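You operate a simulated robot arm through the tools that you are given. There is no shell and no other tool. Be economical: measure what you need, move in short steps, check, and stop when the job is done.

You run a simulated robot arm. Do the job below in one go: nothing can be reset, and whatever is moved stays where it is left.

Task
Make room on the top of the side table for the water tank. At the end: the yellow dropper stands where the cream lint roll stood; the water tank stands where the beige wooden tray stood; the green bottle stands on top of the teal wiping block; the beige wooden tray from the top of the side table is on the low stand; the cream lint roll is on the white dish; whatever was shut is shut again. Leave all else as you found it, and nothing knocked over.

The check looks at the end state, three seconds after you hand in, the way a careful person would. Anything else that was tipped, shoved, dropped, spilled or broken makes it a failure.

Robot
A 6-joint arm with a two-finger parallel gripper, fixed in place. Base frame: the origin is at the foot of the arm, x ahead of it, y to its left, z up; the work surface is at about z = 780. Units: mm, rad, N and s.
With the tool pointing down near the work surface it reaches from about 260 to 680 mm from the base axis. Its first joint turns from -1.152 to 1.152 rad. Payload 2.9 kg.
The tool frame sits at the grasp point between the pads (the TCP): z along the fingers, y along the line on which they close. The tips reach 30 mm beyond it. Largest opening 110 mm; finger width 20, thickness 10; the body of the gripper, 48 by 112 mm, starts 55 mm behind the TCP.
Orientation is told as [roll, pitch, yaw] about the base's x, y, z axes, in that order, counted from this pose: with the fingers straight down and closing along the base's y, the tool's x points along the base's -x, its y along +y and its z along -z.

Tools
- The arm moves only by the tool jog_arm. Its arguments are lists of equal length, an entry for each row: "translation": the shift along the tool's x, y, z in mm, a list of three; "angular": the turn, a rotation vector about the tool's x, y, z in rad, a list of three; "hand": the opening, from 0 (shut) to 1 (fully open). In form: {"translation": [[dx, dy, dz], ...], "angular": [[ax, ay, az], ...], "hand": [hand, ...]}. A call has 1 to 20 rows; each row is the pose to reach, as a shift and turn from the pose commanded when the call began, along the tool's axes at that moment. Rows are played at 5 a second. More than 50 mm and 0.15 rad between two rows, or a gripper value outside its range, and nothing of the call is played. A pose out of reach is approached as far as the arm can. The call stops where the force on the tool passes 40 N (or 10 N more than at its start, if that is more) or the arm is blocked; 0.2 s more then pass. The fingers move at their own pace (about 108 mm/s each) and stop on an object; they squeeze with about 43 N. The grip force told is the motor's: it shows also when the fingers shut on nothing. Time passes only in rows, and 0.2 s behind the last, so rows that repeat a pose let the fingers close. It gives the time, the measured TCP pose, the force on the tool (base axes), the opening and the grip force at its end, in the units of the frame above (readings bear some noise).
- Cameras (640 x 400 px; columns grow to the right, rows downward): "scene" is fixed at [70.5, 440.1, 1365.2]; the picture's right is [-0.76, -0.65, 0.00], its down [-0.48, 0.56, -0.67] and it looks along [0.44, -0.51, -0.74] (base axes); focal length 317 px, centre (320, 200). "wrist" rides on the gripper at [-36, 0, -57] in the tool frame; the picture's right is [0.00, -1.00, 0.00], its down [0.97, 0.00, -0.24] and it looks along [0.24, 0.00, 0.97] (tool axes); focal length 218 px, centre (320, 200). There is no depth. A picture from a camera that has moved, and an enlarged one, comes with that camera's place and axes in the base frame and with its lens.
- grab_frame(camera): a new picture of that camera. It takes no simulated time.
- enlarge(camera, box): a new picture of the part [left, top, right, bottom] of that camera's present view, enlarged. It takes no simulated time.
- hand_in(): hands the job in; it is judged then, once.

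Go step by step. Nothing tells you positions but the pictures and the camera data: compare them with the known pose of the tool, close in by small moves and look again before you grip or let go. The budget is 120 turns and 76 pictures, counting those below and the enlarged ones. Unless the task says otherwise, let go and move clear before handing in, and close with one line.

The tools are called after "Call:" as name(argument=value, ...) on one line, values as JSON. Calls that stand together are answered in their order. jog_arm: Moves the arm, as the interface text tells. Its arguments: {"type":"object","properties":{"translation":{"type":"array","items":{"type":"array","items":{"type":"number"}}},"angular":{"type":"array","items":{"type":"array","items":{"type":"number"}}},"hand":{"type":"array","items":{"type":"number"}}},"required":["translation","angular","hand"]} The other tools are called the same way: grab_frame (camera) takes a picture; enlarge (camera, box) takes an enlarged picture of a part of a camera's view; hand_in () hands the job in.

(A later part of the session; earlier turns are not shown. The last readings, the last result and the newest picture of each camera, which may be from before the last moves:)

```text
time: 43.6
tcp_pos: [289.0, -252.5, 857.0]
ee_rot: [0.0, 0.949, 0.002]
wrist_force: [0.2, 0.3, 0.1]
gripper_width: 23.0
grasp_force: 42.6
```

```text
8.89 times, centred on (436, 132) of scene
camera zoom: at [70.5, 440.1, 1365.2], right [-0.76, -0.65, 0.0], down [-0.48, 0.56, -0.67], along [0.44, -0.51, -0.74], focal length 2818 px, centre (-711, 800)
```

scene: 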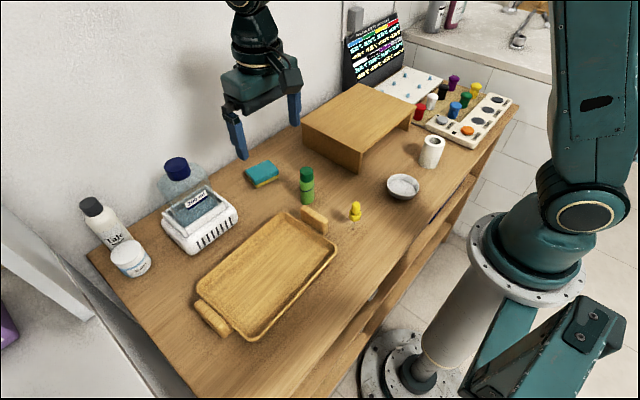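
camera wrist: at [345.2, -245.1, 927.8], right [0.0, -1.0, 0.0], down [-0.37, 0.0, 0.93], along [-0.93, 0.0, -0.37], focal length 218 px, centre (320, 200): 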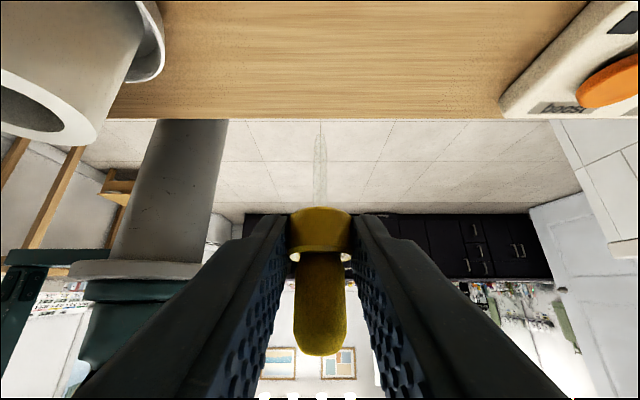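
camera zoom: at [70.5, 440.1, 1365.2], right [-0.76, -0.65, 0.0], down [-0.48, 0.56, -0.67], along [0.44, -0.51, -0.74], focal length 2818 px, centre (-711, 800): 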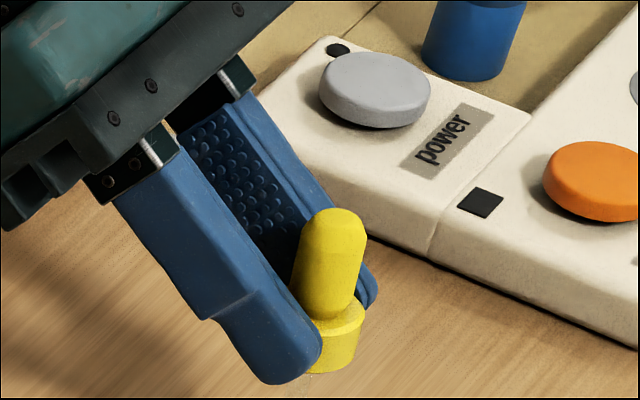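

Call:
jog_arm(translation=[[-7, -7, -9.75], [-7, -7, -9.75]], angular=[[0, 0, 0], [0, 0, 0]], hand=[0.1, 0.1])

Call:
enlarge(camera="scene", box=[404, 122, 468, 162])

Call:
enlarge(camera="wrist", box=[240, 80, 400, 180])

```text
time: 44.2
tcp_pos: [300.5, -259.4, 857.7]
ee_rot: [-0.002, 0.947, 0.001]
wrist_force: [0.1, 0.0, 0.5]
gripper_width: 23.1
grasp_force: 43.3
```

```text
10.00 times, centred on (436, 142) of scene
camera zoom: at [70.5, 440.1, 1365.2], right [-0.76, -0.65, 0.0], down [-0.48, 0.56, -0.67], along [0.44, -0.51, -0.74], focal length 3171 px, centre (-840, 780)
```

zoom: 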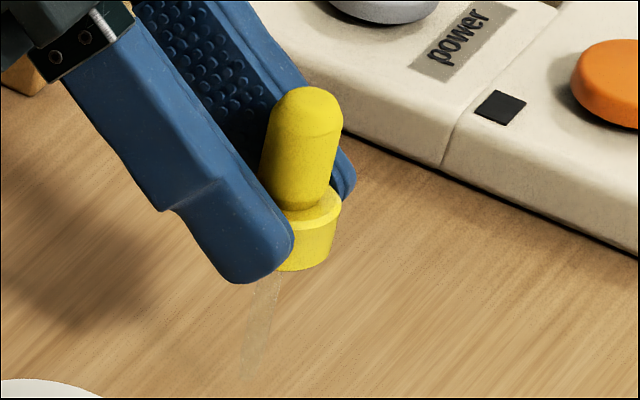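

```text
4.00 times, centred on (320, 130) of wrist
camera zoom: at [368.3, -259.4, 861.8], right [0.0, -1.0, 0.0], down [-0.37, 0.0, 0.93], along [-0.93, 0.0, -0.37], focal length 873 px, centre (320, 480)
```

zoom: 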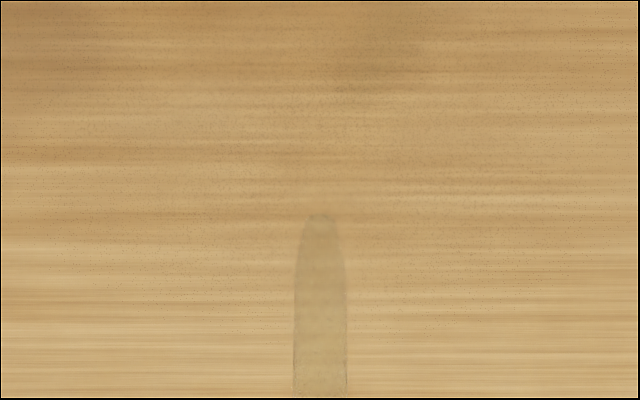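

The tip leans about 0.07 rad inward. Correct by tilting back 0.073 and recheck.

Call:
jog_arm(translation=[[1, 0, 1.3], [1.9, 0, 2.7], [1.9, 0, 2.7]], angular=[[0, -0.035, 0], [0, -0.073, 0], [0, -0.073, 0]], hand=[0.1, 0.1, 0.1])

Call:
enlarge(camera="scene", box=[408, 126, 456, 164])

```text
time: 45.0
tcp_pos: [297.1, -260.0, 857.3]
ee_rot: [0.0, 0.876, 0.001]
wrist_force: [-0.6, 0.5, 0.5]
gripper_width: 23.0
grasp_force: 42.9
```

```text
10.53 times, centred on (432, 145) of scene
camera zoom: at [70.5, 440.1, 1365.2], right [-0.76, -0.65, 0.0], down [-0.48, 0.56, -0.67], along [0.44, -0.51, -0.74], focal length 3338 px, centre (-859, 779)
```

zoom: 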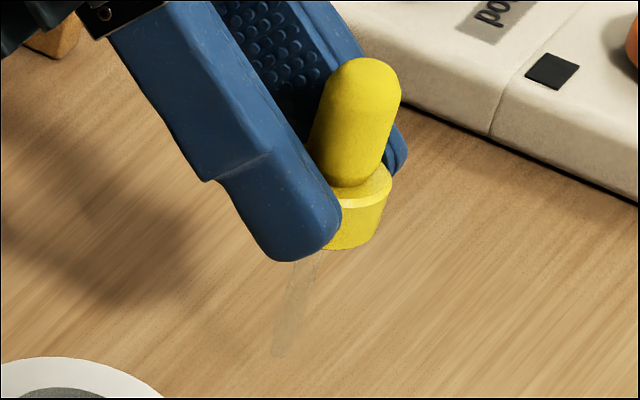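

Now vertical within a few milliradians, tip at about (282,-260,793). Lower 9 mm, then by 1 mm steps looking for contact.

Call:
jog_arm(translation=[[-3.84, 0, 3.2], [-6.9, 0, 5.76], [-6.9, 0, 5.76]], angular=[[0, 0, 0], [0, 0, 0], [0, 0, 0]], hand=[0.1, 0.1, 0.1])

Call:
enlarge(camera="scene", box=[404, 136, 444, 164])

```text
time: 45.8
tcp_pos: [296.3, -259.0, 849.1]
ee_rot: [0.001, 0.876, 0.001]
wrist_force: [0.5, -0.3, -0.1]
gripper_width: 23.3
grasp_force: 43.3
```

```text
14.29 times, centred on (424, 150) of scene
camera zoom: at [70.5, 440.1, 1365.2], right [-0.76, -0.65, 0.0], down [-0.48, 0.56, -0.67], along [0.44, -0.51, -0.74], focal length 4530 px, centre (-1166, 914)
```

zoom: 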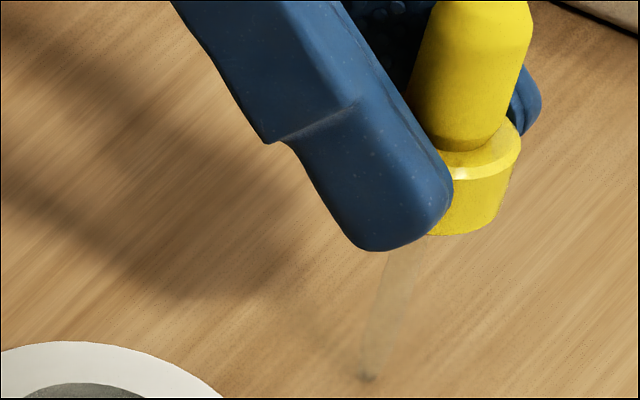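

Call:
jog_arm(translation=[[-0.77, 0, 0.64], [-1.54, 0, 1.28], [-1.54, 0, 1.28]], angular=[[0, 0, 0], [0, 0, 0], [0, 0, 0]], hand=[0.1, 0.1, 0.1])

Call:
jog_arm(translation=[[-0.77, 0, 0.64], [-0.77, 0, 0.64]], angular=[[0, 0, 0], [0, 0, 0]], hand=[0.1, 0.1])

```text
time: 46.6
tcp_pos: [297.2, -260.7, 846.7]
ee_rot: [-0.001, 0.878, -0.003]
wrist_force: [-0.3, 0.7, 7.3]
gripper_width: 22.9
grasp_force: 43.2
```

```text
time: 47.2
tcp_pos: [296.3, -260.5, 847.1]
ee_rot: [-0.004, 0.876, -0.006]
wrist_force: [-3.5, 0.4, 26.1]
gripper_width: 24.1
grasp_force: 43.7
```

Contact was passed by about 1.4 mm; back off to just above touch and recheck verticality.

Call:
jog_arm(translation=[[1.15, 0, -0.96], [1.15, 0, -0.96]], angular=[[0, 0, 0], [0, 0, 0]], hand=[0.1, 0.1])

Call:
enlarge(camera="scene", box=[408, 128, 452, 164])

```text
time: 47.8
tcp_pos: [296.7, -260.3, 847.5]
ee_rot: [0.0, 0.875, 0.001]
wrist_force: [-1.6, -1.4, 9.2]
gripper_width: 24.2
grasp_force: 43.1
```

```text
11.11 times, centred on (430, 146) of scene
camera zoom: at [70.4, 440.2, 1365.2], right [-0.76, -0.65, 0.0], down [-0.48, 0.56, -0.67], along [0.44, -0.51, -0.74], focal length 3523 px, centre (-902, 800)
```

zoom: 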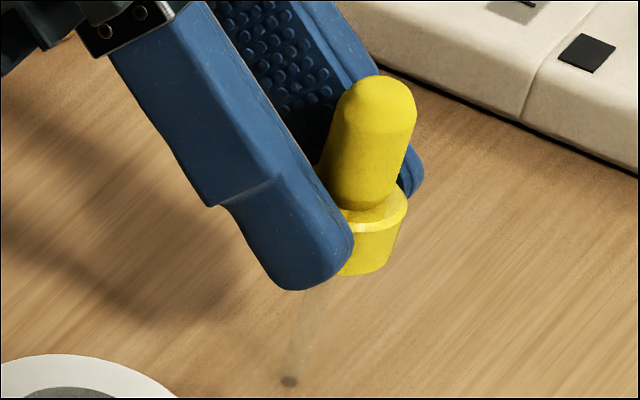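

Call:
jog_arm(translation=[[0.35, 0, -0.29], [0.35, 0, -0.29]], angular=[[0, 0, 0], [0, 0, 0]], hand=[0.1, 0.1])

```text
time: 48.4
tcp_pos: [296.3, -260.4, 847.0]
ee_rot: [0.002, 0.878, 0.002]
wrist_force: [0.1, -0.7, 1.4]
gripper_width: 24.3
grasp_force: 42.4
```

Call:
enlarge(camera="wrist", box=[240, 110, 400, 360])

```text
1.60 times, centred on (320, 235) of wrist
camera zoom: at [364.9, -260.0, 856.4], right [0.0, -1.0, 0.0], down [-0.44, 0.0, 0.9], along [-0.9, 0.0, -0.44], focal length 349 px, centre (320, 144)
```

zoom: 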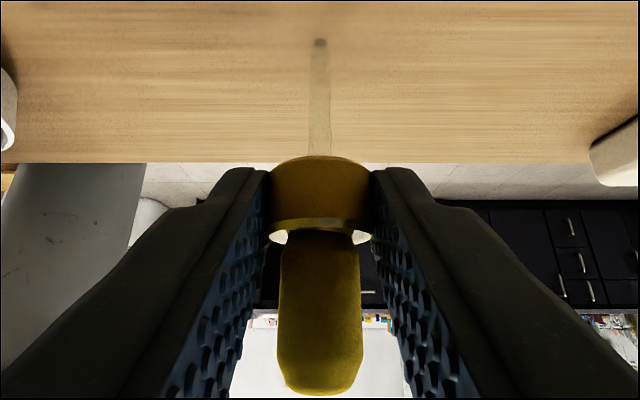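

Upright and centred. Release very gradually, then retreat along the tool axis.

Call:
jog_arm(translation=[[0, 0, 0], [0, 0, 0], [0, 0, 0], [0, 0, 0], [0, 0, 0], [0, 0, 0], [0, 0, 0], [0, 0, 0], [0, 0, -10], [0, 0, -30], [0, 0, -60], [0, 0, -90]], angular=[[0, 0, 0], [0, 0, 0], [0, 0, 0], [0, 0, 0], [0, 0, 0], [0, 0, 0], [0, 0, 0], [0, 0, 0], [0, 0, 0], [0, 0, 0], [0, 0, 0], [0, 0, 0]], hand=[0.22, 0.225, 0.23, 0.24, 0.26, 0.3, 0.4, 0.5, 0.5, 0.5, 0.5, 0.5])

Call:
enlarge(camera="scene", box=[360, 90, 480, 190])

```text
time: 51.0
tcp_pos: [323.5, -245.1, 883.1]
ee_rot: [-0.001, 0.872, 0.0]
wrist_force: [0.1, -0.2, -0.4]
gripper_width: 55.2
grasp_force: 0.1
out of reach, approached as far as the arm can: row 11, 12
```

```text
4.00 times, centred on (420, 140) of scene
camera zoom: at [70.5, 440.1, 1365.2], right [-0.76, -0.65, 0.0], down [-0.48, 0.56, -0.67], along [0.44, -0.51, -0.74], focal length 1268 px, centre (-80, 440)
```

zoom: 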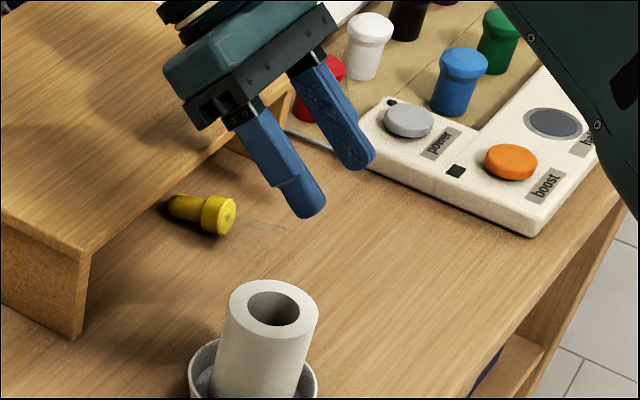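

It fell again, likely brushed when the retreat ran out of reach. I'll recover: bring the tool vertical and look at the dropper.

Call:
jog_arm(translation=[[12, 0, -10], [24, 0, -20], [36, 0, -30], [48, 0, -40], [48, 0, -40], [48, 0, -40], [48, 0, -40]], angular=[[0, -0.13, 0], [0, -0.26, 0], [0, -0.39, 0], [0, -0.52, 0], [0, -0.65, 0], [0, -0.78, 0], [0, -0.873, 0]], hand=[0.5, 0.5, 0.5, 0.5, 0.5, 0.5, 0.5])

Call:
jog_arm(translation=[[5, -10, 0], [10, -20, 0], [10, -25, 0], [10, -25, 0]], angular=[[0, 0, -0.14], [0, 0, -0.28], [0, 0, -0.415], [0, 0, -0.415]], hand=[0.4, 0.4, 0.4, 0.4])

Call:
grab_frame(camera="wrist")

```text
time: 52.6
tcp_pos: [325.7, -244.8, 945.5]
ee_rot: [-0.001, 0.002, 0.001]
wrist_force: [0.2, 0.0, 0.5]
gripper_width: 55.0
grasp_force: 0.1
```

```text
time: 53.6
tcp_pos: [314.4, -270.1, 946.0]
ee_rot: [0.002, 0.001, 0.417]
wrist_force: [-0.2, 0.4, 0.4]
gripper_width: 44.1
grasp_force: 0.1
```

```text
30 pictures are left
camera wrist: at [348.5, -255.5, 1003.6], right [0.4, -0.91, 0.0], down [-0.89, -0.39, 0.24], along [-0.22, -0.1, -0.97], focal length 218 px, centre (320, 200)
```

wrist: 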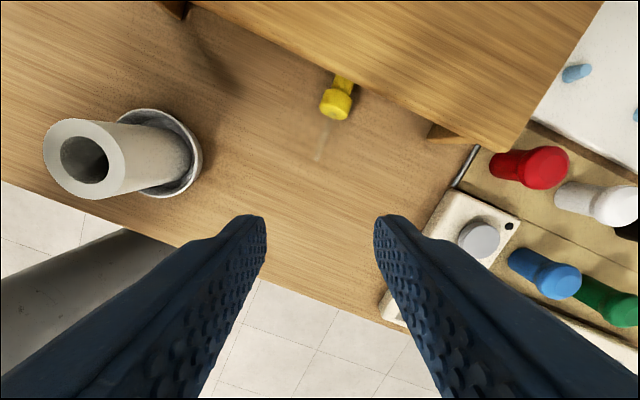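

The dropper's bulb end is partly under the stand; stem mid at about (345,-258). Go over it at yaw 0.07, tilt slightly to keep the camera off the stand.

Call:
jog_arm(translation=[[-8, 0.5, 20], [-17, 1, 40], [-25.4, 1.5, 60], [-25.4, 1.5, 60]], angular=[[0, 0, 0.12], [0, 0, 0.24], [0, 0, 0.347], [0, 0, 0.347]], hand=[0.3, 0.3, 0.3, 0.3])

Call:
jog_arm(translation=[[0, 0, 0], [0, 0, 0], [0, 0, 0]], angular=[[0, -0.13, 0], [0, -0.25, 0], [0, -0.25, 0]], hand=[0.3, 0.3, 0.3])

Call:
grab_frame(camera="wrist")

```text
time: 54.6
tcp_pos: [336.7, -257.9, 884.5]
ee_rot: [0.0, 0.003, 0.068]
wrist_force: [0.0, -0.7, 0.0]
gripper_width: 33.1
grasp_force: 0.1
```

```text
time: 55.4
tcp_pos: [337.8, -258.6, 885.7]
ee_rot: [-0.002, -0.247, 0.068]
wrist_force: [-0.5, -1.1, -0.2]
gripper_width: 33.0
grasp_force: 0.1
```

```text
29 pictures are left
camera wrist: at [358.8, -257.1, 950.4], right [0.07, -1.0, 0.0], down [-1.0, -0.07, -0.01], along [0.01, 0.0, -1.0], focal length 218 px, centre (320, 200)
```

wrist: 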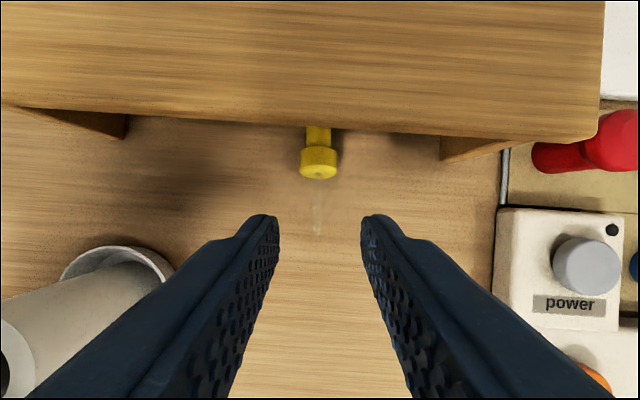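

Stem is centred enough. Descend and grip it.

Call:
jog_arm(translation=[[6, 1, 24], [12, 2, 48], [17, 2, 65], [18, 2, 70], [18, 2, 70], [18, 2, 70], [18, 2, 70]], angular=[[0, 0, 0], [0, 0, 0], [0, 0, 0], [0, 0, 0], [0, 0, 0], [0, 0, 0], [0, 0, 0]], hand=[0.25, 0.25, 0.25, 0.25, 0.12, 0, 0])

Call:
jog_arm(translation=[[-1.5, 0, -6], [12, 0, -9.5], [31, 0, -14.5], [50, 0, -19], [60, 0, -21.5]], angular=[[0, 0, 0], [0, 0, 0], [0, 0, 0], [0, 0, 0], [0, 0, 0]], hand=[0, 0, 0, 0, 0])

Call:
grab_frame(camera="wrist")

```text
time: 57.0
tcp_pos: [336.9, -256.8, 812.5]
ee_rot: [0.001, -0.246, 0.069]
wrist_force: [0.4, 0.1, -0.2]
gripper_width: 2.8
grasp_force: 42.5
```

```text
time: 58.2
tcp_pos: [273.8, -260.9, 819.9]
ee_rot: [0.0, -0.246, 0.068]
wrist_force: [0.2, -0.6, 0.6]
gripper_width: 2.9
grasp_force: 42.6
```

```text
28 pictures are left
camera wrist: at [295.0, -259.4, 884.2], right [0.07, -1.0, 0.0], down [-1.0, -0.07, 0.0], along [0.0, 0.0, -1.0], focal length 218 px, centre (320, 200)
```

wrist: 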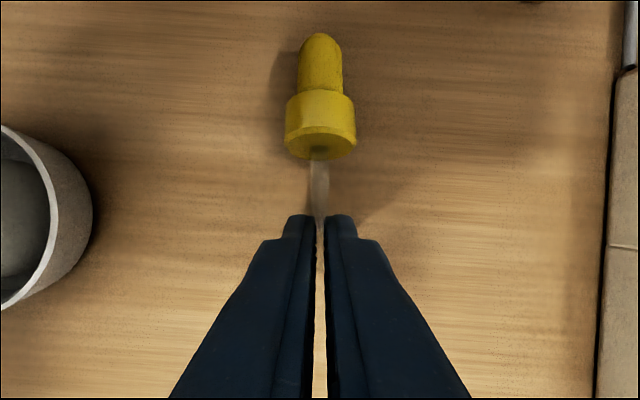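

Held by the stem. Straighten the tool, rotate it to yaw 1.2 and shift so it can be laid as before.

Call:
jog_arm(translation=[[-6, 0, -24], [-6, 0, -24], [-6, 0, -24]], angular=[[0, 0, 0], [0, 0.13, 0], [0, 0.246, 0]], hand=[0, 0, 0])

Call:
jog_arm(translation=[[1, -5, 0], [2, -11, 0], [3, -17, 0], [4, -22, 0], [5, -28, 0], [6, -34, 0], [7, -39, 0], [8, -43.6, 0], [8, -43.6, 0]], angular=[[0, 0, -0.14], [0, 0, -0.28], [0, 0, -0.42], [0, 0, -0.56], [0, 0, -0.7], [0, 0, -0.84], [0, 0, -0.98], [0, 0, -1.12], [0, 0, -1.13]], hand=[0, 0, 0, 0, 0, 0, 0, 0, 0])

Call:
jog_arm(translation=[[0, 0, 8], [0, 0, 14], [0, 0, 17], [0, 0, 20]], angular=[[0, 0, 0], [0, 0, 0], [0, 0, 0], [0, 0, 0]], hand=[0, 0, 0, 0])

Call:
enlarge(camera="scene", box=[380, 90, 490, 180])

```text
time: 59.0
tcp_pos: [272.6, -262.2, 844.7]
ee_rot: [-0.001, 0.002, 0.069]
wrist_force: [0.0, 0.4, -0.7]
gripper_width: 2.6
grasp_force: 42.8
```

```text
time: 61.0
tcp_pos: [268.5, -305.2, 844.5]
ee_rot: [-0.001, 0.0, 1.201]
wrist_force: [0.6, 0.2, 0.0]
gripper_width: 2.7
grasp_force: 42.3
```

```text
time: 62.0
tcp_pos: [268.6, -306.9, 824.6]
ee_rot: [-0.001, 0.001, 1.194]
wrist_force: [-3.8, -8.4, 16.9]
gripper_width: 3.1
grasp_force: 42.6
```

```text
4.44 times, centred on (435, 135) of scene
camera zoom: at [70.3, 440.1, 1365.3], right [-0.76, -0.65, 0.0], down [-0.48, 0.56, -0.67], along [0.44, -0.51, -0.74], focal length 1409 px, centre (-191, 489)
```

zoom: 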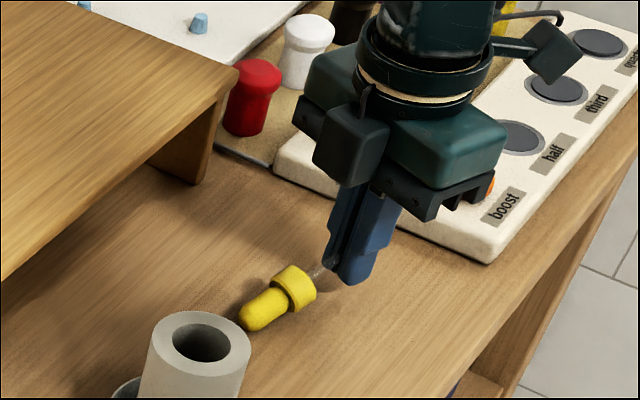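

Touching the table; ease up, release, rise, and turn to yaw -1.94.

Call:
jog_arm(translation=[[0, 0, -1], [0, 0, -1], [0, 0, -1], [0, 0, -1], [0, 0, -40], [0, 0, -80], [0, 0, -115]], angular=[[0, 0, 0], [0, 0, 0], [0, 0, 0], [0, 0, 0], [0, 0, 0], [0, 0, 0], [0, 0, 0]], hand=[0, 0.1, 0.2, 0.3, 0.4, 0.4, 0.4])

Call:
jog_arm(translation=[[0, 0, 0], [0, 0, 0], [0, 0, 0], [0, 0, 0], [0, 0, 0], [0, 0, 0], [0, 0, 0], [0, 0, 0], [0, 0, 0], [0, 0, 0], [0, 0, 0]], angular=[[0, 0, 0.143], [0, 0, 0.286], [0, 0, 0.429], [0, 0, 0.572], [0, 0, 0.715], [0, 0, 0.858], [0, 0, 1.0], [0, 0, 1.143], [0, 0, 1.286], [0, 0, 1.429], [0, 0, 1.572]], hand=[0.4, 0.4, 0.4, 0.4, 0.4, 0.4, 0.4, 0.4, 0.4, 0.4, 0.4])

Call:
jog_arm(translation=[[0, 0, 0], [0, 0, 0], [0, 0, 0], [0, 0, 0], [0, 0, 0], [0, 0, 0], [0, 0, 0], [0, 0, 0], [0, 0, 0], [0, 0, 0], [0, 0, 0], [0, 0, 0]], angular=[[0, 0, 0.143], [0, 0, 0.286], [0, 0, 0.429], [0, 0, 0.572], [0, 0, 0.715], [0, 0, 0.858], [0, 0, 1.0], [0, 0, 1.143], [0, 0, 1.286], [0, 0, 1.429], [0, 0, 1.568], [0, 0, 1.568]], hand=[0.4, 0.4, 0.4, 0.4, 0.4, 0.4, 0.4, 0.4, 0.4, 0.4, 0.4, 0.4])

Call:
grab_frame(camera="wrist")

```text
time: 63.6
tcp_pos: [267.6, -304.0, 938.5]
ee_rot: [-0.001, 0.0, 1.198]
wrist_force: [0.1, 0.2, 0.2]
gripper_width: 44.1
grasp_force: 0.1
```

```text
time: 66.0
tcp_pos: [268.1, -305.3, 939.5]
ee_rot: [0.0, 0.001, -0.376]
wrist_force: [0.2, 0.0, -0.1]
gripper_width: 43.9
grasp_force: 0.1
```

```text
time: 68.6
tcp_pos: [267.0, -305.0, 939.8]
ee_rot: [0.001, -0.001, -1.944]
wrist_force: [0.2, 0.1, -1.2]
gripper_width: 44.1
grasp_force: 0.0
```

```text
26 pictures are left
camera wrist: at [255.6, -338.6, 997.1], right [-0.93, 0.36, 0.0], down [0.35, 0.9, 0.24], along [0.09, 0.22, -0.97], focal length 218 px, centre (320, 200)
```

wrist: 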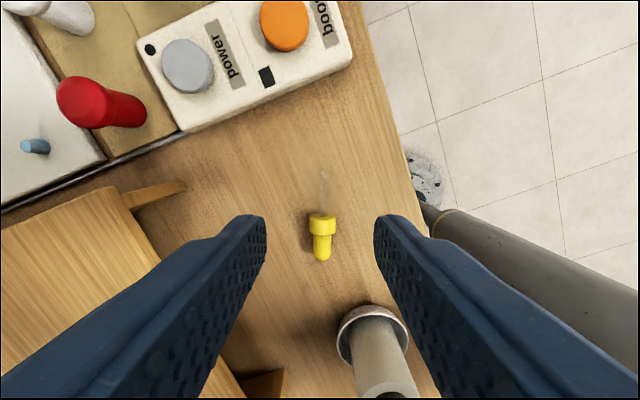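

Collar at (281,-267). Hover with a 0.75 rad tilt, then descend and grip.

Call:
jog_arm(translation=[[15, -1, 15], [30, -1, 30], [45, -2, 45], [57.1, -2, 59], [57.1, -2, 59], [57.1, -2, 59], [57.1, -2, 59]], angular=[[0, -0.125, 0], [0, -0.25, 0], [0, -0.375, 0], [0, -0.5, 0], [0, -0.625, 0], [0, -0.75, 0], [0, -0.75, 0]], hand=[0.4, 0.4, 0.4, 0.4, 0.4, 0.4, 0.4])

Call:
grab_frame(camera="wrist")

```text
time: 70.2
tcp_pos: [287.8, -251.0, 880.5]
ee_rot: [0.001, -0.752, -1.943]
wrist_force: [0.2, 0.6, -0.3]
gripper_width: 43.9
grasp_force: 0.1
```

```text
25 pictures are left
camera wrist: at [292.5, -239.5, 947.9], right [-0.93, 0.36, 0.0], down [0.32, 0.81, -0.49], along [-0.18, -0.45, -0.87], focal length 218 px, centre (320, 200)
```

wrist: 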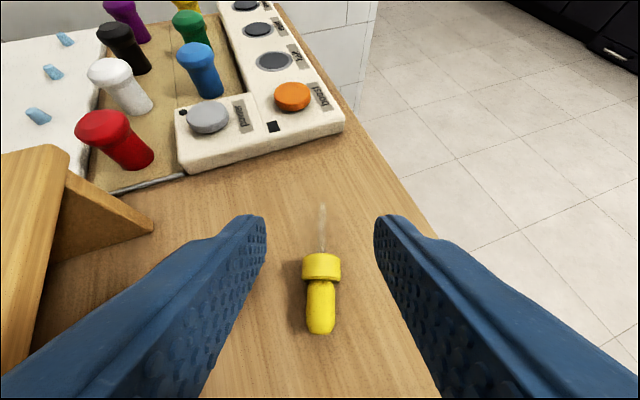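

Call:
jog_arm(translation=[[15, -1, 18], [30, -1, 35], [42, -1, 48], [46.5, -1, 52.6], [46.5, -1, 52.6], [46.5, -1, 52.6], [46.5, -1, 52.6]], angular=[[0, 0, 0], [0, 0, 0], [0, 0, 0], [0, 0, 0], [0, 0, 0], [0, 0, 0], [0, 0, 0]], hand=[0.4, 0.4, 0.4, 0.4, 0.3, 0.1, 0.1])

Call:
jog_arm(translation=[[-7, 0, -7], [-34, 0, -37], [-61, 0, -65], [-82, 0, -88], [-82, 0, -88], [-82, 0, -88], [-82, 0, -88], [-82, 0, -88], [-82, 0, -88]], angular=[[0, 0, 0], [0, 0, 0], [0, 0, 0], [0, 0, 0], [0, 0.15, 0], [0, 0.3, 0], [0, 0.45, 0], [0, 0.6, 0], [0, 0.75, 0]], hand=[0.1, 0.1, 0.1, 0.1, 0.1, 0.1, 0.1, 0.1, 0.1])

```text
time: 71.8
tcp_pos: [284.7, -252.7, 809.5]
ee_rot: [0.001, -0.751, -1.943]
wrist_force: [1.2, -0.1, 0.4]
gripper_width: 23.3
grasp_force: 43.1
```

```text
time: 73.8
tcp_pos: [285.7, -252.4, 929.7]
ee_rot: [0.0, 0.003, -1.941]
wrist_force: [0.7, -0.3, -0.5]
gripper_width: 23.2
grasp_force: 43.7
```

Gripped again. Yaw to -0.6 (radially inward facing), then tilt to about 0.82.

Call:
jog_arm(translation=[[0, 0, 5], [0, 0, 10], [0, 0, 15], [0, 0, 20], [0, 0, 25], [0, 0, 30], [0, 0, 30], [0, 0, 30], [0, 0, 30], [0, 0, 30]], angular=[[0, 0, -0.14], [0, 0, -0.28], [0, 0, -0.42], [0, 0, -0.56], [0, 0, -0.7], [0, 0, -0.84], [0, 0, -0.98], [0, 0, -1.12], [0, 0, -1.26], [0, 0, -1.342]], hand=[0.1, 0.1, 0.1, 0.1, 0.1, 0.1, 0.1, 0.1, 0.1, 0.1])

Call:
jog_arm(translation=[[0, 0, 0], [0, 0, 0], [0, 0, 0], [0, 0, 0], [0, 0, 0], [0, 0, 0], [0, 0, 0]], angular=[[0, 0.14, 0], [0, 0.28, 0], [0, 0.42, 0], [0, 0.56, 0], [0, 0.7, 0], [0, 0.82, 0], [0, 0.82, 0]], hand=[0.1, 0.1, 0.1, 0.1, 0.1, 0.1, 0.1])

```text
time: 76.0
tcp_pos: [285.6, -253.4, 900.1]
ee_rot: [0.0, 0.0, -0.596]
wrist_force: [-0.3, 0.2, -0.6]
gripper_width: 23.3
grasp_force: 43.6
```

```text
time: 77.6
tcp_pos: [285.3, -252.6, 900.4]
ee_rot: [0.0, 0.823, -0.598]
wrist_force: [-0.6, -0.5, 0.1]
gripper_width: 23.0
grasp_force: 42.5
```

Call:
jog_arm(translation=[[-21, -4, 6.6], [-42.3, -8, 13.3], [-42.3, -8, 13.3]], angular=[[0, 0, 0], [0, 0, 0], [0, 0, 0]], hand=[0.1, 0.1, 0.1])

Call:
enlarge(camera="scene", box=[406, 124, 454, 162])

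```text
time: 78.4
tcp_pos: [295.6, -270.4, 860.9]
ee_rot: [-0.001, 0.819, -0.599]
wrist_force: [0.3, -0.2, 0.1]
gripper_width: 23.2
grasp_force: 43.5
```

```text
10.53 times, centred on (430, 143) of scene
camera zoom: at [70.5, 440.1, 1365.2], right [-0.76, -0.65, 0.0], down [-0.48, 0.56, -0.67], along [0.44, -0.51, -0.74], focal length 3338 px, centre (-838, 800)
```

zoom: 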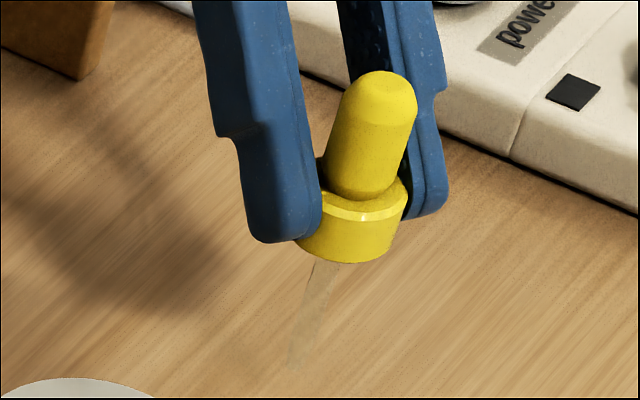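

Vertical within a few mrad. Lowering 9.5 mm, then in half-mm steps.

Call:
jog_arm(translation=[[-3.6, 0, 3.4], [-6.94, 0, 6.48], [-6.94, 0, 6.48]], angular=[[0, 0, 0], [0, 0, 0], [0, 0, 0]], hand=[0.1, 0.1, 0.1])

Call:
jog_arm(translation=[[-0.366, 0, 0.341], [-0.366, 0, 0.341]], angular=[[0, 0, 0], [0, 0, 0]], hand=[0.1, 0.1])

Call:
jog_arm(translation=[[-0.366, 0, 0.341], [-0.366, 0, 0.341]], angular=[[0, 0, 0], [0, 0, 0]], hand=[0.1, 0.1])

```text
time: 79.2
tcp_pos: [296.4, -271.3, 849.7]
ee_rot: [0.0, 0.819, -0.601]
wrist_force: [0.3, 0.6, -0.8]
gripper_width: 23.3
grasp_force: 43.2
```

```text
time: 79.8
tcp_pos: [297.4, -270.4, 849.0]
ee_rot: [0.0, 0.821, -0.6]
wrist_force: [-0.4, -0.9, -1.4]
gripper_width: 23.4
grasp_force: 42.7
```

```text
time: 80.4
tcp_pos: [296.6, -269.6, 850.2]
ee_rot: [-0.001, 0.821, -0.599]
wrist_force: [0.3, 0.4, -0.2]
gripper_width: 23.3
grasp_force: 42.8
```

Call:
jog_arm(translation=[[-0.366, 0, 0.341], [-0.366, 0, 0.341]], angular=[[0, 0, 0], [0, 0, 0]], hand=[0.1, 0.1])

Call:
enlarge(camera="scene", box=[406, 128, 454, 166])

```text
time: 81.0
tcp_pos: [296.8, -269.5, 849.2]
ee_rot: [0.001, 0.821, -0.602]
wrist_force: [-1.1, 0.9, 1.0]
gripper_width: 23.1
grasp_force: 42.8
```

```text
10.53 times, centred on (430, 147) of scene
camera zoom: at [70.5, 440.1, 1365.2], right [-0.76, -0.65, 0.0], down [-0.48, 0.56, -0.67], along [0.44, -0.51, -0.74], focal length 3338 px, centre (-838, 758)
```

zoom: 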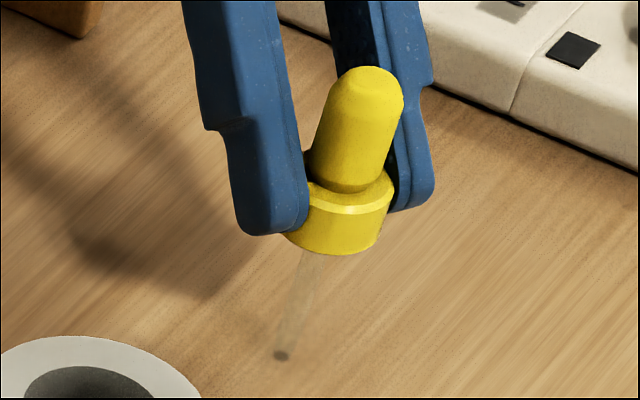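

Call:
jog_arm(translation=[[-0.22, 0, 0.2], [-0.22, 0, 0.2]], angular=[[0, 0, 0], [0, 0, 0]], hand=[0.1, 0.1])

```text
time: 81.6
tcp_pos: [297.0, -269.9, 849.6]
ee_rot: [0.0, 0.821, -0.6]
wrist_force: [0.2, 1.0, 2.2]
gripper_width: 22.9
grasp_force: 42.7
```

Light contact. Open by tiny steps only to 30 mm and look before retreating.

Call:
jog_arm(translation=[[0, 0, 0], [0, 0, 0], [0, 0, 0], [0, 0, 0], [0, 0, 0], [0, 0, 0], [0, 0, 0], [0, 0, 0]], angular=[[0, 0, 0], [0, 0, 0], [0, 0, 0], [0, 0, 0], [0, 0, 0], [0, 0, 0], [0, 0, 0], [0, 0, 0]], hand=[0.208, 0.211, 0.214, 0.217, 0.222, 0.23, 0.25, 0.27])

Call:
enlarge(camera="scene", box=[406, 128, 454, 166])

```text
time: 83.4
tcp_pos: [296.3, -269.2, 849.0]
ee_rot: [0.001, 0.82, -0.601]
wrist_force: [0.0, -0.1, 0.6]
gripper_width: 29.9
grasp_force: 0.0
```

```text
10.53 times, centred on (430, 147) of scene
camera zoom: at [70.5, 440.1, 1365.2], right [-0.76, -0.65, 0.0], down [-0.48, 0.56, -0.67], along [0.44, -0.51, -0.74], focal length 3338 px, centre (-838, 758)
```

zoom: 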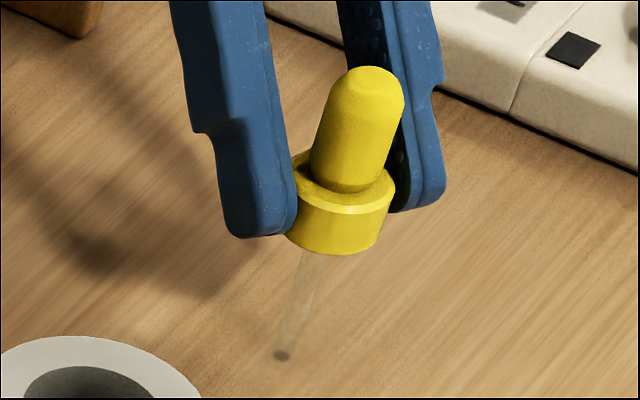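

It stands freely. Open wider and retreat slowly along the tool axis, only 40 mm first.

Call:
jog_arm(translation=[[0, 0, 0], [0, 0, 0], [0, 0, 0], [0, 0, -8], [0, 0, -16], [0, 0, -24], [0, 0, -32], [0, 0, -40]], angular=[[0, 0, 0], [0, 0, 0], [0, 0, 0], [0, 0, 0], [0, 0, 0], [0, 0, 0], [0, 0, 0], [0, 0, 0]], hand=[0.35, 0.5, 0.65, 0.65, 0.65, 0.65, 0.65, 0.65])

```text
time: 85.2
tcp_pos: [326.0, -256.5, 884.2]
ee_rot: [0.0, 0.82, -0.6]
wrist_force: [0.1, -0.4, 0.0]
gripper_width: 71.2
grasp_force: 0.0
out of reach, approached as far as the arm can: row 7, 8
```

Call:
enlarge(camera="scene", box=[380, 100, 480, 175])

```text
5.33 times, centred on (430, 138) of scene
camera zoom: at [70.6, 440.1, 1365.2], right [-0.76, -0.65, 0.0], down [-0.48, 0.56, -0.67], along [0.44, -0.51, -0.74], focal length 1691 px, centre (-267, 533)
```

zoom: 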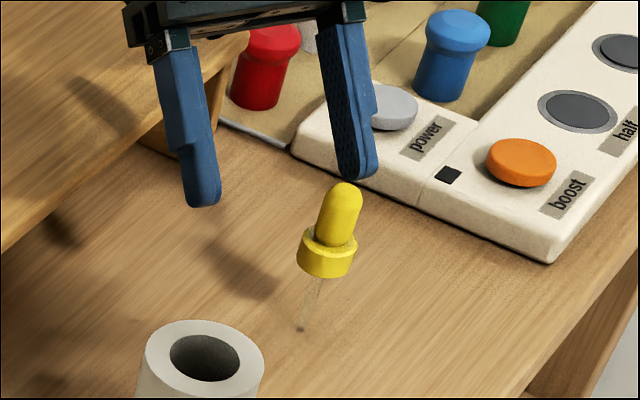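

Still standing. Now untilt in place (fingertips swing away from it), then rise.

Call:
jog_arm(translation=[[0, 0, 0], [0, 0, 0], [0, 0, 0], [0, 0, 0], [0, 0, 0], [0, 0, 0], [0, 0, 0]], angular=[[0, -0.12, 0], [0, -0.24, 0], [0, -0.36, 0], [0, -0.48, 0], [0, -0.6, 0], [0, -0.72, 0], [0, -0.82, 0]], hand=[0.65, 0.65, 0.65, 0.65, 0.65, 0.65, 0.65])

Call:
jog_arm(translation=[[0, 0, -30], [0, 0, -70], [0, 0, -110], [0, 0, -140]], angular=[[0, 0, 0], [0, 0, 0], [0, 0, 0], [0, 0, 0]], hand=[0.65, 0.65, 0.65, 0.65])

Call:
grab_frame(camera="scene")

```text
time: 86.8
tcp_pos: [324.8, -256.8, 884.6]
ee_rot: [-0.001, -0.001, -0.601]
wrist_force: [-1.0, 1.1, 0.0]
gripper_width: 71.2
grasp_force: 0.1
```

```text
time: 87.8
tcp_pos: [325.8, -256.8, 1025.8]
ee_rot: [0.0, -0.001, -0.601]
wrist_force: [0.4, 0.4, -0.9]
gripper_width: 71.3
grasp_force: 0.0
```

```text
20 pictures are left
```

scene: 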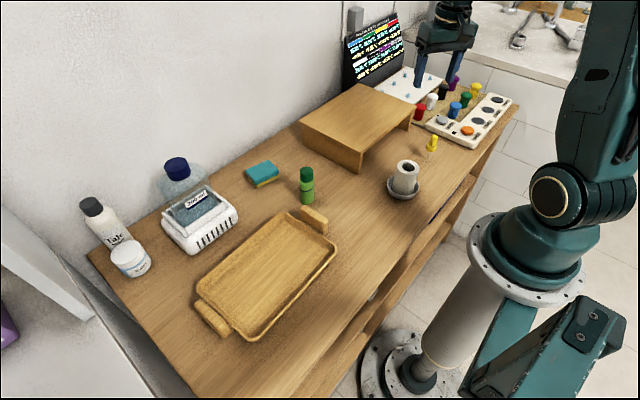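

Dropper stands at the roll's place. Next the tray: go over its near long wall (about (268,262)), yaw +1.57, to test gripping the wall.

Call:
jog_arm(translation=[[22.7, 26.3, 0], [45.5, 52.7, 0], [68.2, 79, 0], [91, 105.3, 0], [113.7, 131.7, 0], [136.4, 158, 0], [159, 184, 0], [182, 210.7, 0], [204.6, 237, 0], [227.3, 263.3, 0], [250, 289.7, 0], [272.8, 316, 0], [295.5, 342.3, 0], [318.3, 368.7, 0], [341, 395, 20], [341, 395, 55]], angular=[[0, 0, -0.145], [0, 0, -0.29], [0, 0, -0.435], [0, 0, -0.58], [0, 0, -0.725], [0, 0, -0.87], [0, 0, -1.015], [0, 0, -1.16], [0, 0, -1.305], [0, 0, -1.45], [0, 0, -1.595], [0, 0, -1.74], [0, 0, -1.885], [0, 0, -2.03], [0, 0, -2.172], [0, 0, -2.172]], hand=[0.65, 0.6, 0.6, 0.6, 0.6, 0.6, 0.6, 0.6, 0.6, 0.6, 0.6, 0.6, 0.6, 0.6, 0.5, 0.5])

Call:
grab_frame(camera="wrist")

```text
time: 91.2
tcp_pos: [266.3, 260.9, 969.4]
ee_rot: [0.0, 0.0, 1.575]
wrist_force: [0.6, 0.2, -0.2]
gripper_width: 54.9
grasp_force: 0.1
```

```text
19 pictures are left
camera wrist: at [266.9, 296.9, 1027.7], right [1.0, 0.0, 0.0], down [0.0, -0.97, 0.24], along [0.0, -0.24, -0.97], focal length 218 px, centre (320, 200)
```

wrist: 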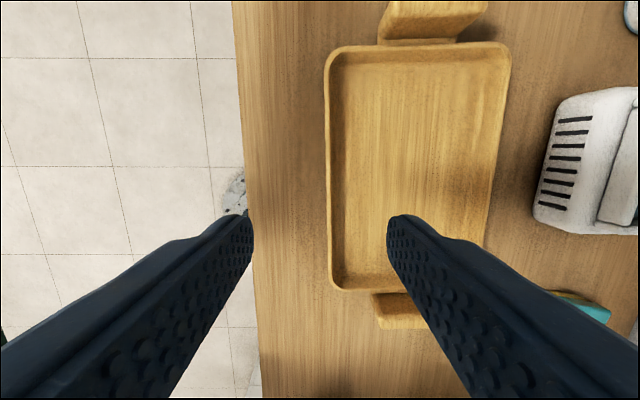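

Tray spans x 274–452, y 133–383 (centre 363,258). Descend over the near wall's middle, grip and lift a little.

Call:
jog_arm(translation=[[2, -8, 45], [3, -11.2, 90], [3, -11.2, 130], [3, -11.2, 147], [3, -11.2, 147], [3, -11.2, 147], [3, -11.2, 147], [3, -11.2, 147]], angular=[[0, 0, 0], [0, 0, 0], [0, 0, 0], [0, 0, 0], [0, 0, 0], [0, 0, 0], [0, 0, 0], [0, 0, 0]], hand=[0.5, 0.5, 0.5, 0.4, 0.2, 0, 0, 0])

Call:
jog_arm(translation=[[0, 0, -3], [0, 0, -8], [0, 0, -12], [0, 0, -12]], angular=[[0, 0, 0], [0, 0, 0], [0, 0, 0], [0, 0, 0]], hand=[0, 0, 0, 0])

Call:
grab_frame(camera="scene")

```text
time: 93.0
tcp_pos: [277.2, 256.6, 822.3]
ee_rot: [-0.001, -0.001, 1.573]
wrist_force: [1.1, 1.7, 3.5]
gripper_width: 5.9
grasp_force: 43.1
```

```text
time: 94.0
tcp_pos: [277.5, 257.1, 834.2]
ee_rot: [-0.002, -0.001, 1.571]
wrist_force: [3.2, -0.8, 2.5]
gripper_width: 5.1
grasp_force: 43.0
```

```text
18 pictures are left
```

scene: 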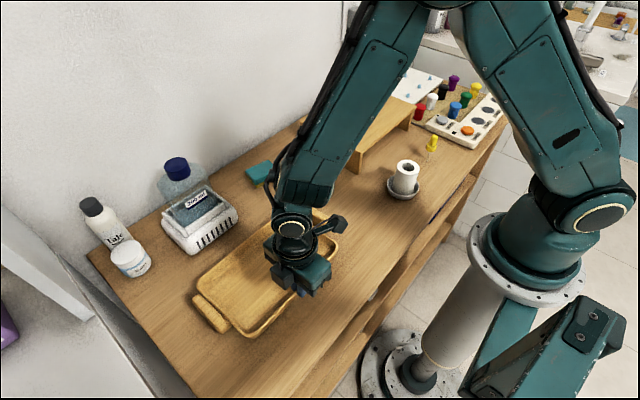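

Call:
jog_arm(translation=[[0, 0, -10], [0, 0, -20], [0, 0, -28], [0, 0, -28]], angular=[[0, 0, 0], [0, 0, 0], [0, 0, 0], [0, 0, 0]], hand=[0, 0, 0, 0])

Call:
enlarge(camera="scene", box=[170, 170, 370, 350])

```text
time: 95.0
tcp_pos: [278.3, 258.7, 863.5]
ee_rot: [0.0, 0.001, 1.572]
wrist_force: [-0.7, 0.8, -2.4]
gripper_width: 4.2
grasp_force: 43.4
```

```text
2.22 times, centred on (270, 260) of scene
camera zoom: at [70.6, 440.1, 1365.2], right [-0.76, -0.65, 0.0], down [-0.48, 0.56, -0.67], along [0.44, -0.51, -0.74], focal length 705 px, centre (431, 67)
```

zoom: 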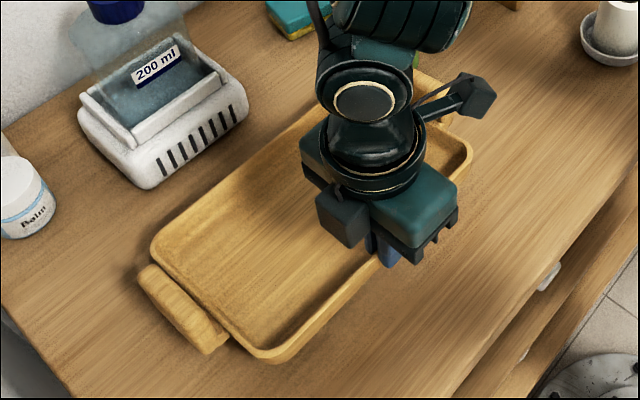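

The wall grip droops (far edge stays on the table). Set it back down exactly, release, and go to the left handle to grip handle plus end wall instead.

Call:
jog_arm(translation=[[0, 0, 10], [0, 0, 20], [0, 0, 30], [0, 0, 38], [0, 0, 40], [0, 0, 40], [0, 0, 40], [0, 0, 40], [0, 0, 0], [0, 0, -45], [0, 0, -90]], angular=[[0, 0, 0], [0, 0, 0], [0, 0, 0], [0, 0, 0], [0, 0, 0], [0, 0, 0], [0, 0, 0], [0, 0, 0], [0, 0, 0], [0, 0, 0], [0, 0, 0]], hand=[0, 0, 0, 0, 0, 0.15, 0.3, 0.5, 0.5, 0.5, 0.5])

Call:
jog_arm(translation=[[-14, -8, 0], [-28, -16, 0], [-42, -24, 0], [-56, -32, 0], [-70, -40, 0], [-84, -48, 0], [-98, -56, 0], [-112, -64, 0], [-126, -72, 0], [-138, -80, 0], [-140, -85, 0], [-140, -85, 0]], angular=[[0, 0, 0.143], [0, 0, 0.286], [0, 0, 0.429], [0, 0, 0.572], [0, 0, 0.715], [0, 0, 0.858], [0, 0, 1.0], [0, 0, 1.143], [0, 0, 1.286], [0, 0, 1.429], [0, 0, 1.572], [0, 0, 1.572]], hand=[0.8, 0.8, 0.8, 0.8, 0.8, 0.8, 0.8, 0.8, 0.8, 0.8, 0.8, 0.8])

Call:
grab_frame(camera="wrist")

```text
time: 97.4
tcp_pos: [275.9, 258.8, 953.3]
ee_rot: [0.0, 0.001, 1.573]
wrist_force: [-0.6, 0.3, 0.0]
gripper_width: 54.9
grasp_force: 0.0
```

```text
time: 100.0
tcp_pos: [361.9, 398.7, 953.9]
ee_rot: [-0.001, 0.002, -0.001]
wrist_force: [-0.3, 0.5, -0.4]
gripper_width: 88.0
grasp_force: 0.1
```

```text
16 pictures are left
camera wrist: at [399.1, 398.5, 1011.4], right [0.0, -1.0, 0.0], down [-0.97, 0.0, 0.24], along [-0.24, 0.0, -0.97], focal length 218 px, centre (320, 200)
```

wrist: 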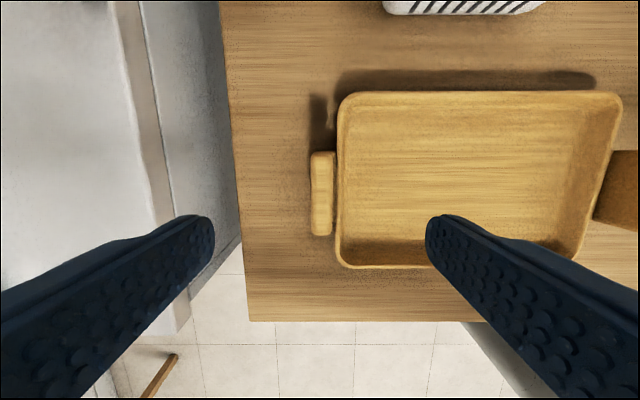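

Handle+wall span y 375–408 at x≈357. Descend, grip all together, and test-lift 15 mm.

Call:
jog_arm(translation=[[2, -4, 45], [5, -7.2, 90], [5, -7.2, 125], [5, -7.2, 134], [5, -7.2, 134], [5, -7.2, 134], [5, -7.2, 134]], angular=[[0, 0, 0], [0, 0, 0], [0, 0, 0], [0, 0, 0], [0, 0, 0], [0, 0, 0], [0, 0, 0]], hand=[0.8, 0.8, 0.8, 0.8, 0.4, 0.2, 0.2])

Call:
jog_arm(translation=[[0, 0, -5], [0, 0, -15], [0, 0, -25], [0, 0, -35], [0, 0, -35]], angular=[[0, 0, 0], [0, 0, 0], [0, 0, 0], [0, 0, 0], [0, 0, 0]], hand=[0.2, 0.2, 0.2, 0.2, 0.2])

Call:
enlarge(camera="scene", box=[150, 160, 370, 360])

```text
time: 101.6
tcp_pos: [356.8, 390.5, 821.3]
ee_rot: [0.0, 0.0, 0.001]
wrist_force: [0.6, 2.7, 4.3]
gripper_width: 29.8
grasp_force: 43.1
```

```text
time: 102.8
tcp_pos: [358.2, 391.5, 854.3]
ee_rot: [0.0, -0.001, -0.002]
wrist_force: [-1.1, -0.5, -2.5]
gripper_width: 29.2
grasp_force: 42.8
```

```text
2.00 times, centred on (260, 260) of scene
camera zoom: at [70.6, 440.1, 1365.2], right [-0.76, -0.65, 0.0], down [-0.48, 0.56, -0.67], along [0.44, -0.51, -0.74], focal length 634 px, centre (440, 80)
```

zoom: 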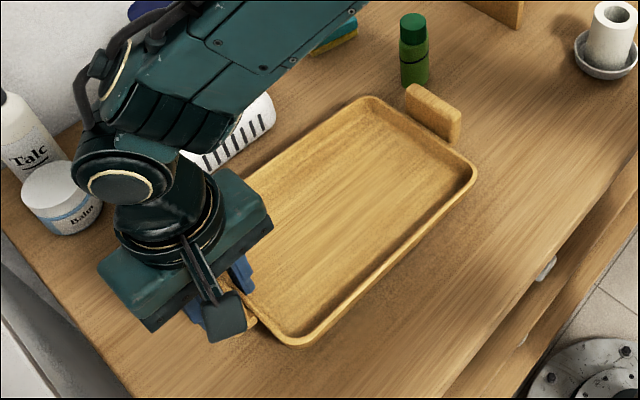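

Call:
jog_arm(translation=[[0, 0, -15], [0, 0, -30], [0, 0, -45], [0, 0, -60], [0, 0, -60]], angular=[[0, 0, 0], [0, 0, 0], [0, 0, 0], [0, 0, 0], [0, 0, 0]], hand=[0.2, 0.2, 0.2, 0.2, 0.2])

Call:
enlarge(camera="scene", box=[150, 130, 390, 330])

```text
time: 104.0
tcp_pos: [357.5, 392.3, 915.5]
ee_rot: [-0.001, 0.001, -0.001]
wrist_force: [-0.4, -0.3, -1.9]
gripper_width: 28.9
grasp_force: 43.2
```

```text
2.00 times, centred on (270, 230) of scene
camera zoom: at [70.6, 440.1, 1365.2], right [-0.76, -0.65, 0.0], down [-0.48, 0.56, -0.67], along [0.44, -0.51, -0.74], focal length 634 px, centre (420, 140)
```

zoom: 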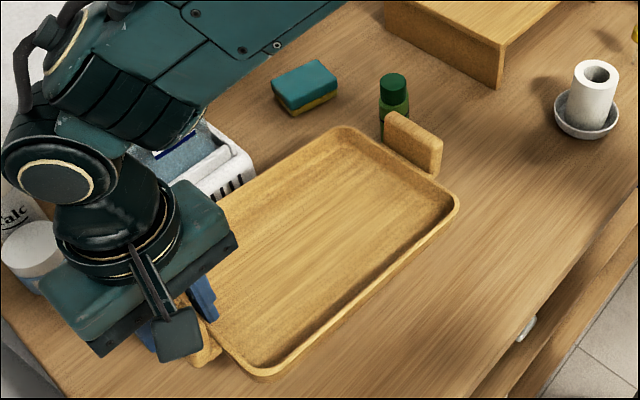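

The whole tray is now off the table, drooping about 0.2 rad. Lift to clear the bottle (top about z 897) and roll the tool to level it.

Call:
jog_arm(translation=[[0, 0, -30], [0, 0, -60], [0, 0, -90], [0, 0, -120], [0, 0, -140], [0, 0, -140], [0, 0, -140]], angular=[[0, 0, 0], [0, 0, 0], [0.05, 0, 0], [0.1, 0, 0], [0.15, 0, 0], [0.2, 0, 0], [0.2, 0, 0]], hand=[0.2, 0.2, 0.2, 0.2, 0.2, 0.2, 0.2])

Call:
grab_frame(camera="scene")

```text
time: 105.6
tcp_pos: [356.7, 391.6, 1053.9]
ee_rot: [-0.2, 0.001, 0.0]
wrist_force: [1.0, -0.4, -1.9]
gripper_width: 29.1
grasp_force: 43.2
```

```text
13 pictures are left
```

scene: 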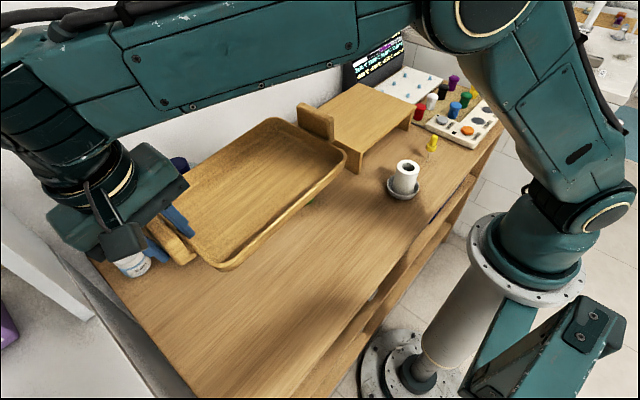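

Tray is lifted and about level. Carry it over the stand.

Call:
jog_arm(translation=[[-11.75, -41.4, 8.4], [-23.5, -82.8, 16.8], [-35.25, -124.2, 25.2], [-47, -165.6, 33.6], [-58.75, -207, 42], [-70.5, -248.4, 50.4], [-82.25, -289.9, 58.7], [-94, -331.3, 67.1], [-105.75, -372.7, 75.5], [-117.5, -414.1, 83.9], [-129.25, -455.5, 92.3], [-141, -496.9, 100.7], [-141, -496.9, 100.7]], angular=[[0, 0, 0], [0, 0, 0], [0, 0, 0], [0, 0, 0], [0, 0, 0], [0, 0, 0], [0, 0, 0], [0, 0, 0], [0, 0, 0], [0, 0, 0], [0, 0, 0], [0, 0, 0], [0, 0, 0]], hand=[0.2, 0.2, 0.2, 0.2, 0.2, 0.2, 0.2, 0.2, 0.2, 0.2, 0.2, 0.2, 0.2])

Call:
grab_frame(camera="scene")

```text
time: 108.4
tcp_pos: [500.1, -115.6, 1055.2]
ee_rot: [-0.2, -0.002, 0.001]
wrist_force: [-0.6, 0.2, -2.3]
gripper_width: 29.0
grasp_force: 42.8
```

```text
12 pictures are left
```

scene: 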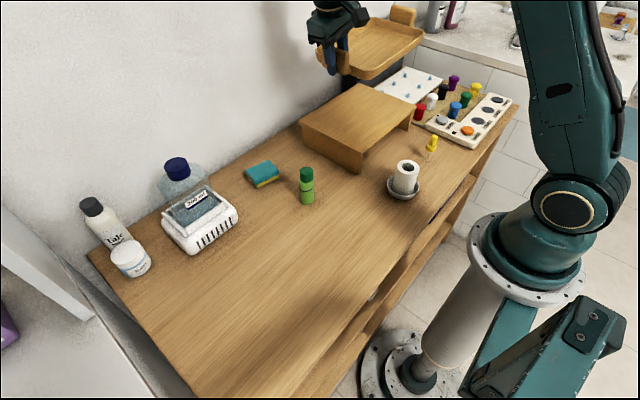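

Tray is over the stand with its far end about 0.13 rad high. Level it and lower to just above the stand.

Call:
jog_arm(translation=[[0, 8, 39], [0, 15.9, 78], [0, 22, 108], [0, 25.9, 127.4], [0, 25.9, 127.4]], angular=[[-0.05, 0, 0], [-0.1, 0, 0], [-0.13, 0, 0], [-0.13, 0, 0], [-0.13, 0, 0]], hand=[0.2, 0.2, 0.2, 0.2, 0.2])

Call:
enlarge(camera="scene", box=[280, 20, 460, 190])

```text
time: 109.6
tcp_pos: [498.0, -115.0, 922.7]
ee_rot: [-0.069, 0.001, -0.002]
wrist_force: [-0.2, 0.5, -1.3]
gripper_width: 28.9
grasp_force: 42.5
```

```text
2.35 times, centred on (370, 105) of scene
camera zoom: at [70.6, 440.1, 1365.2], right [-0.76, -0.65, 0.0], down [-0.48, 0.56, -0.67], along [0.44, -0.51, -0.74], focal length 746 px, centre (202, 424)
```

zoom: 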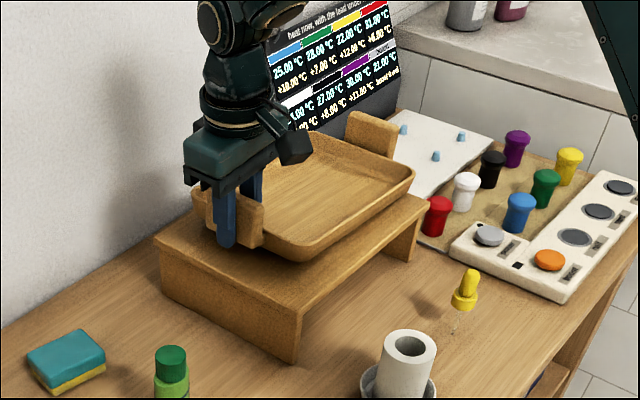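

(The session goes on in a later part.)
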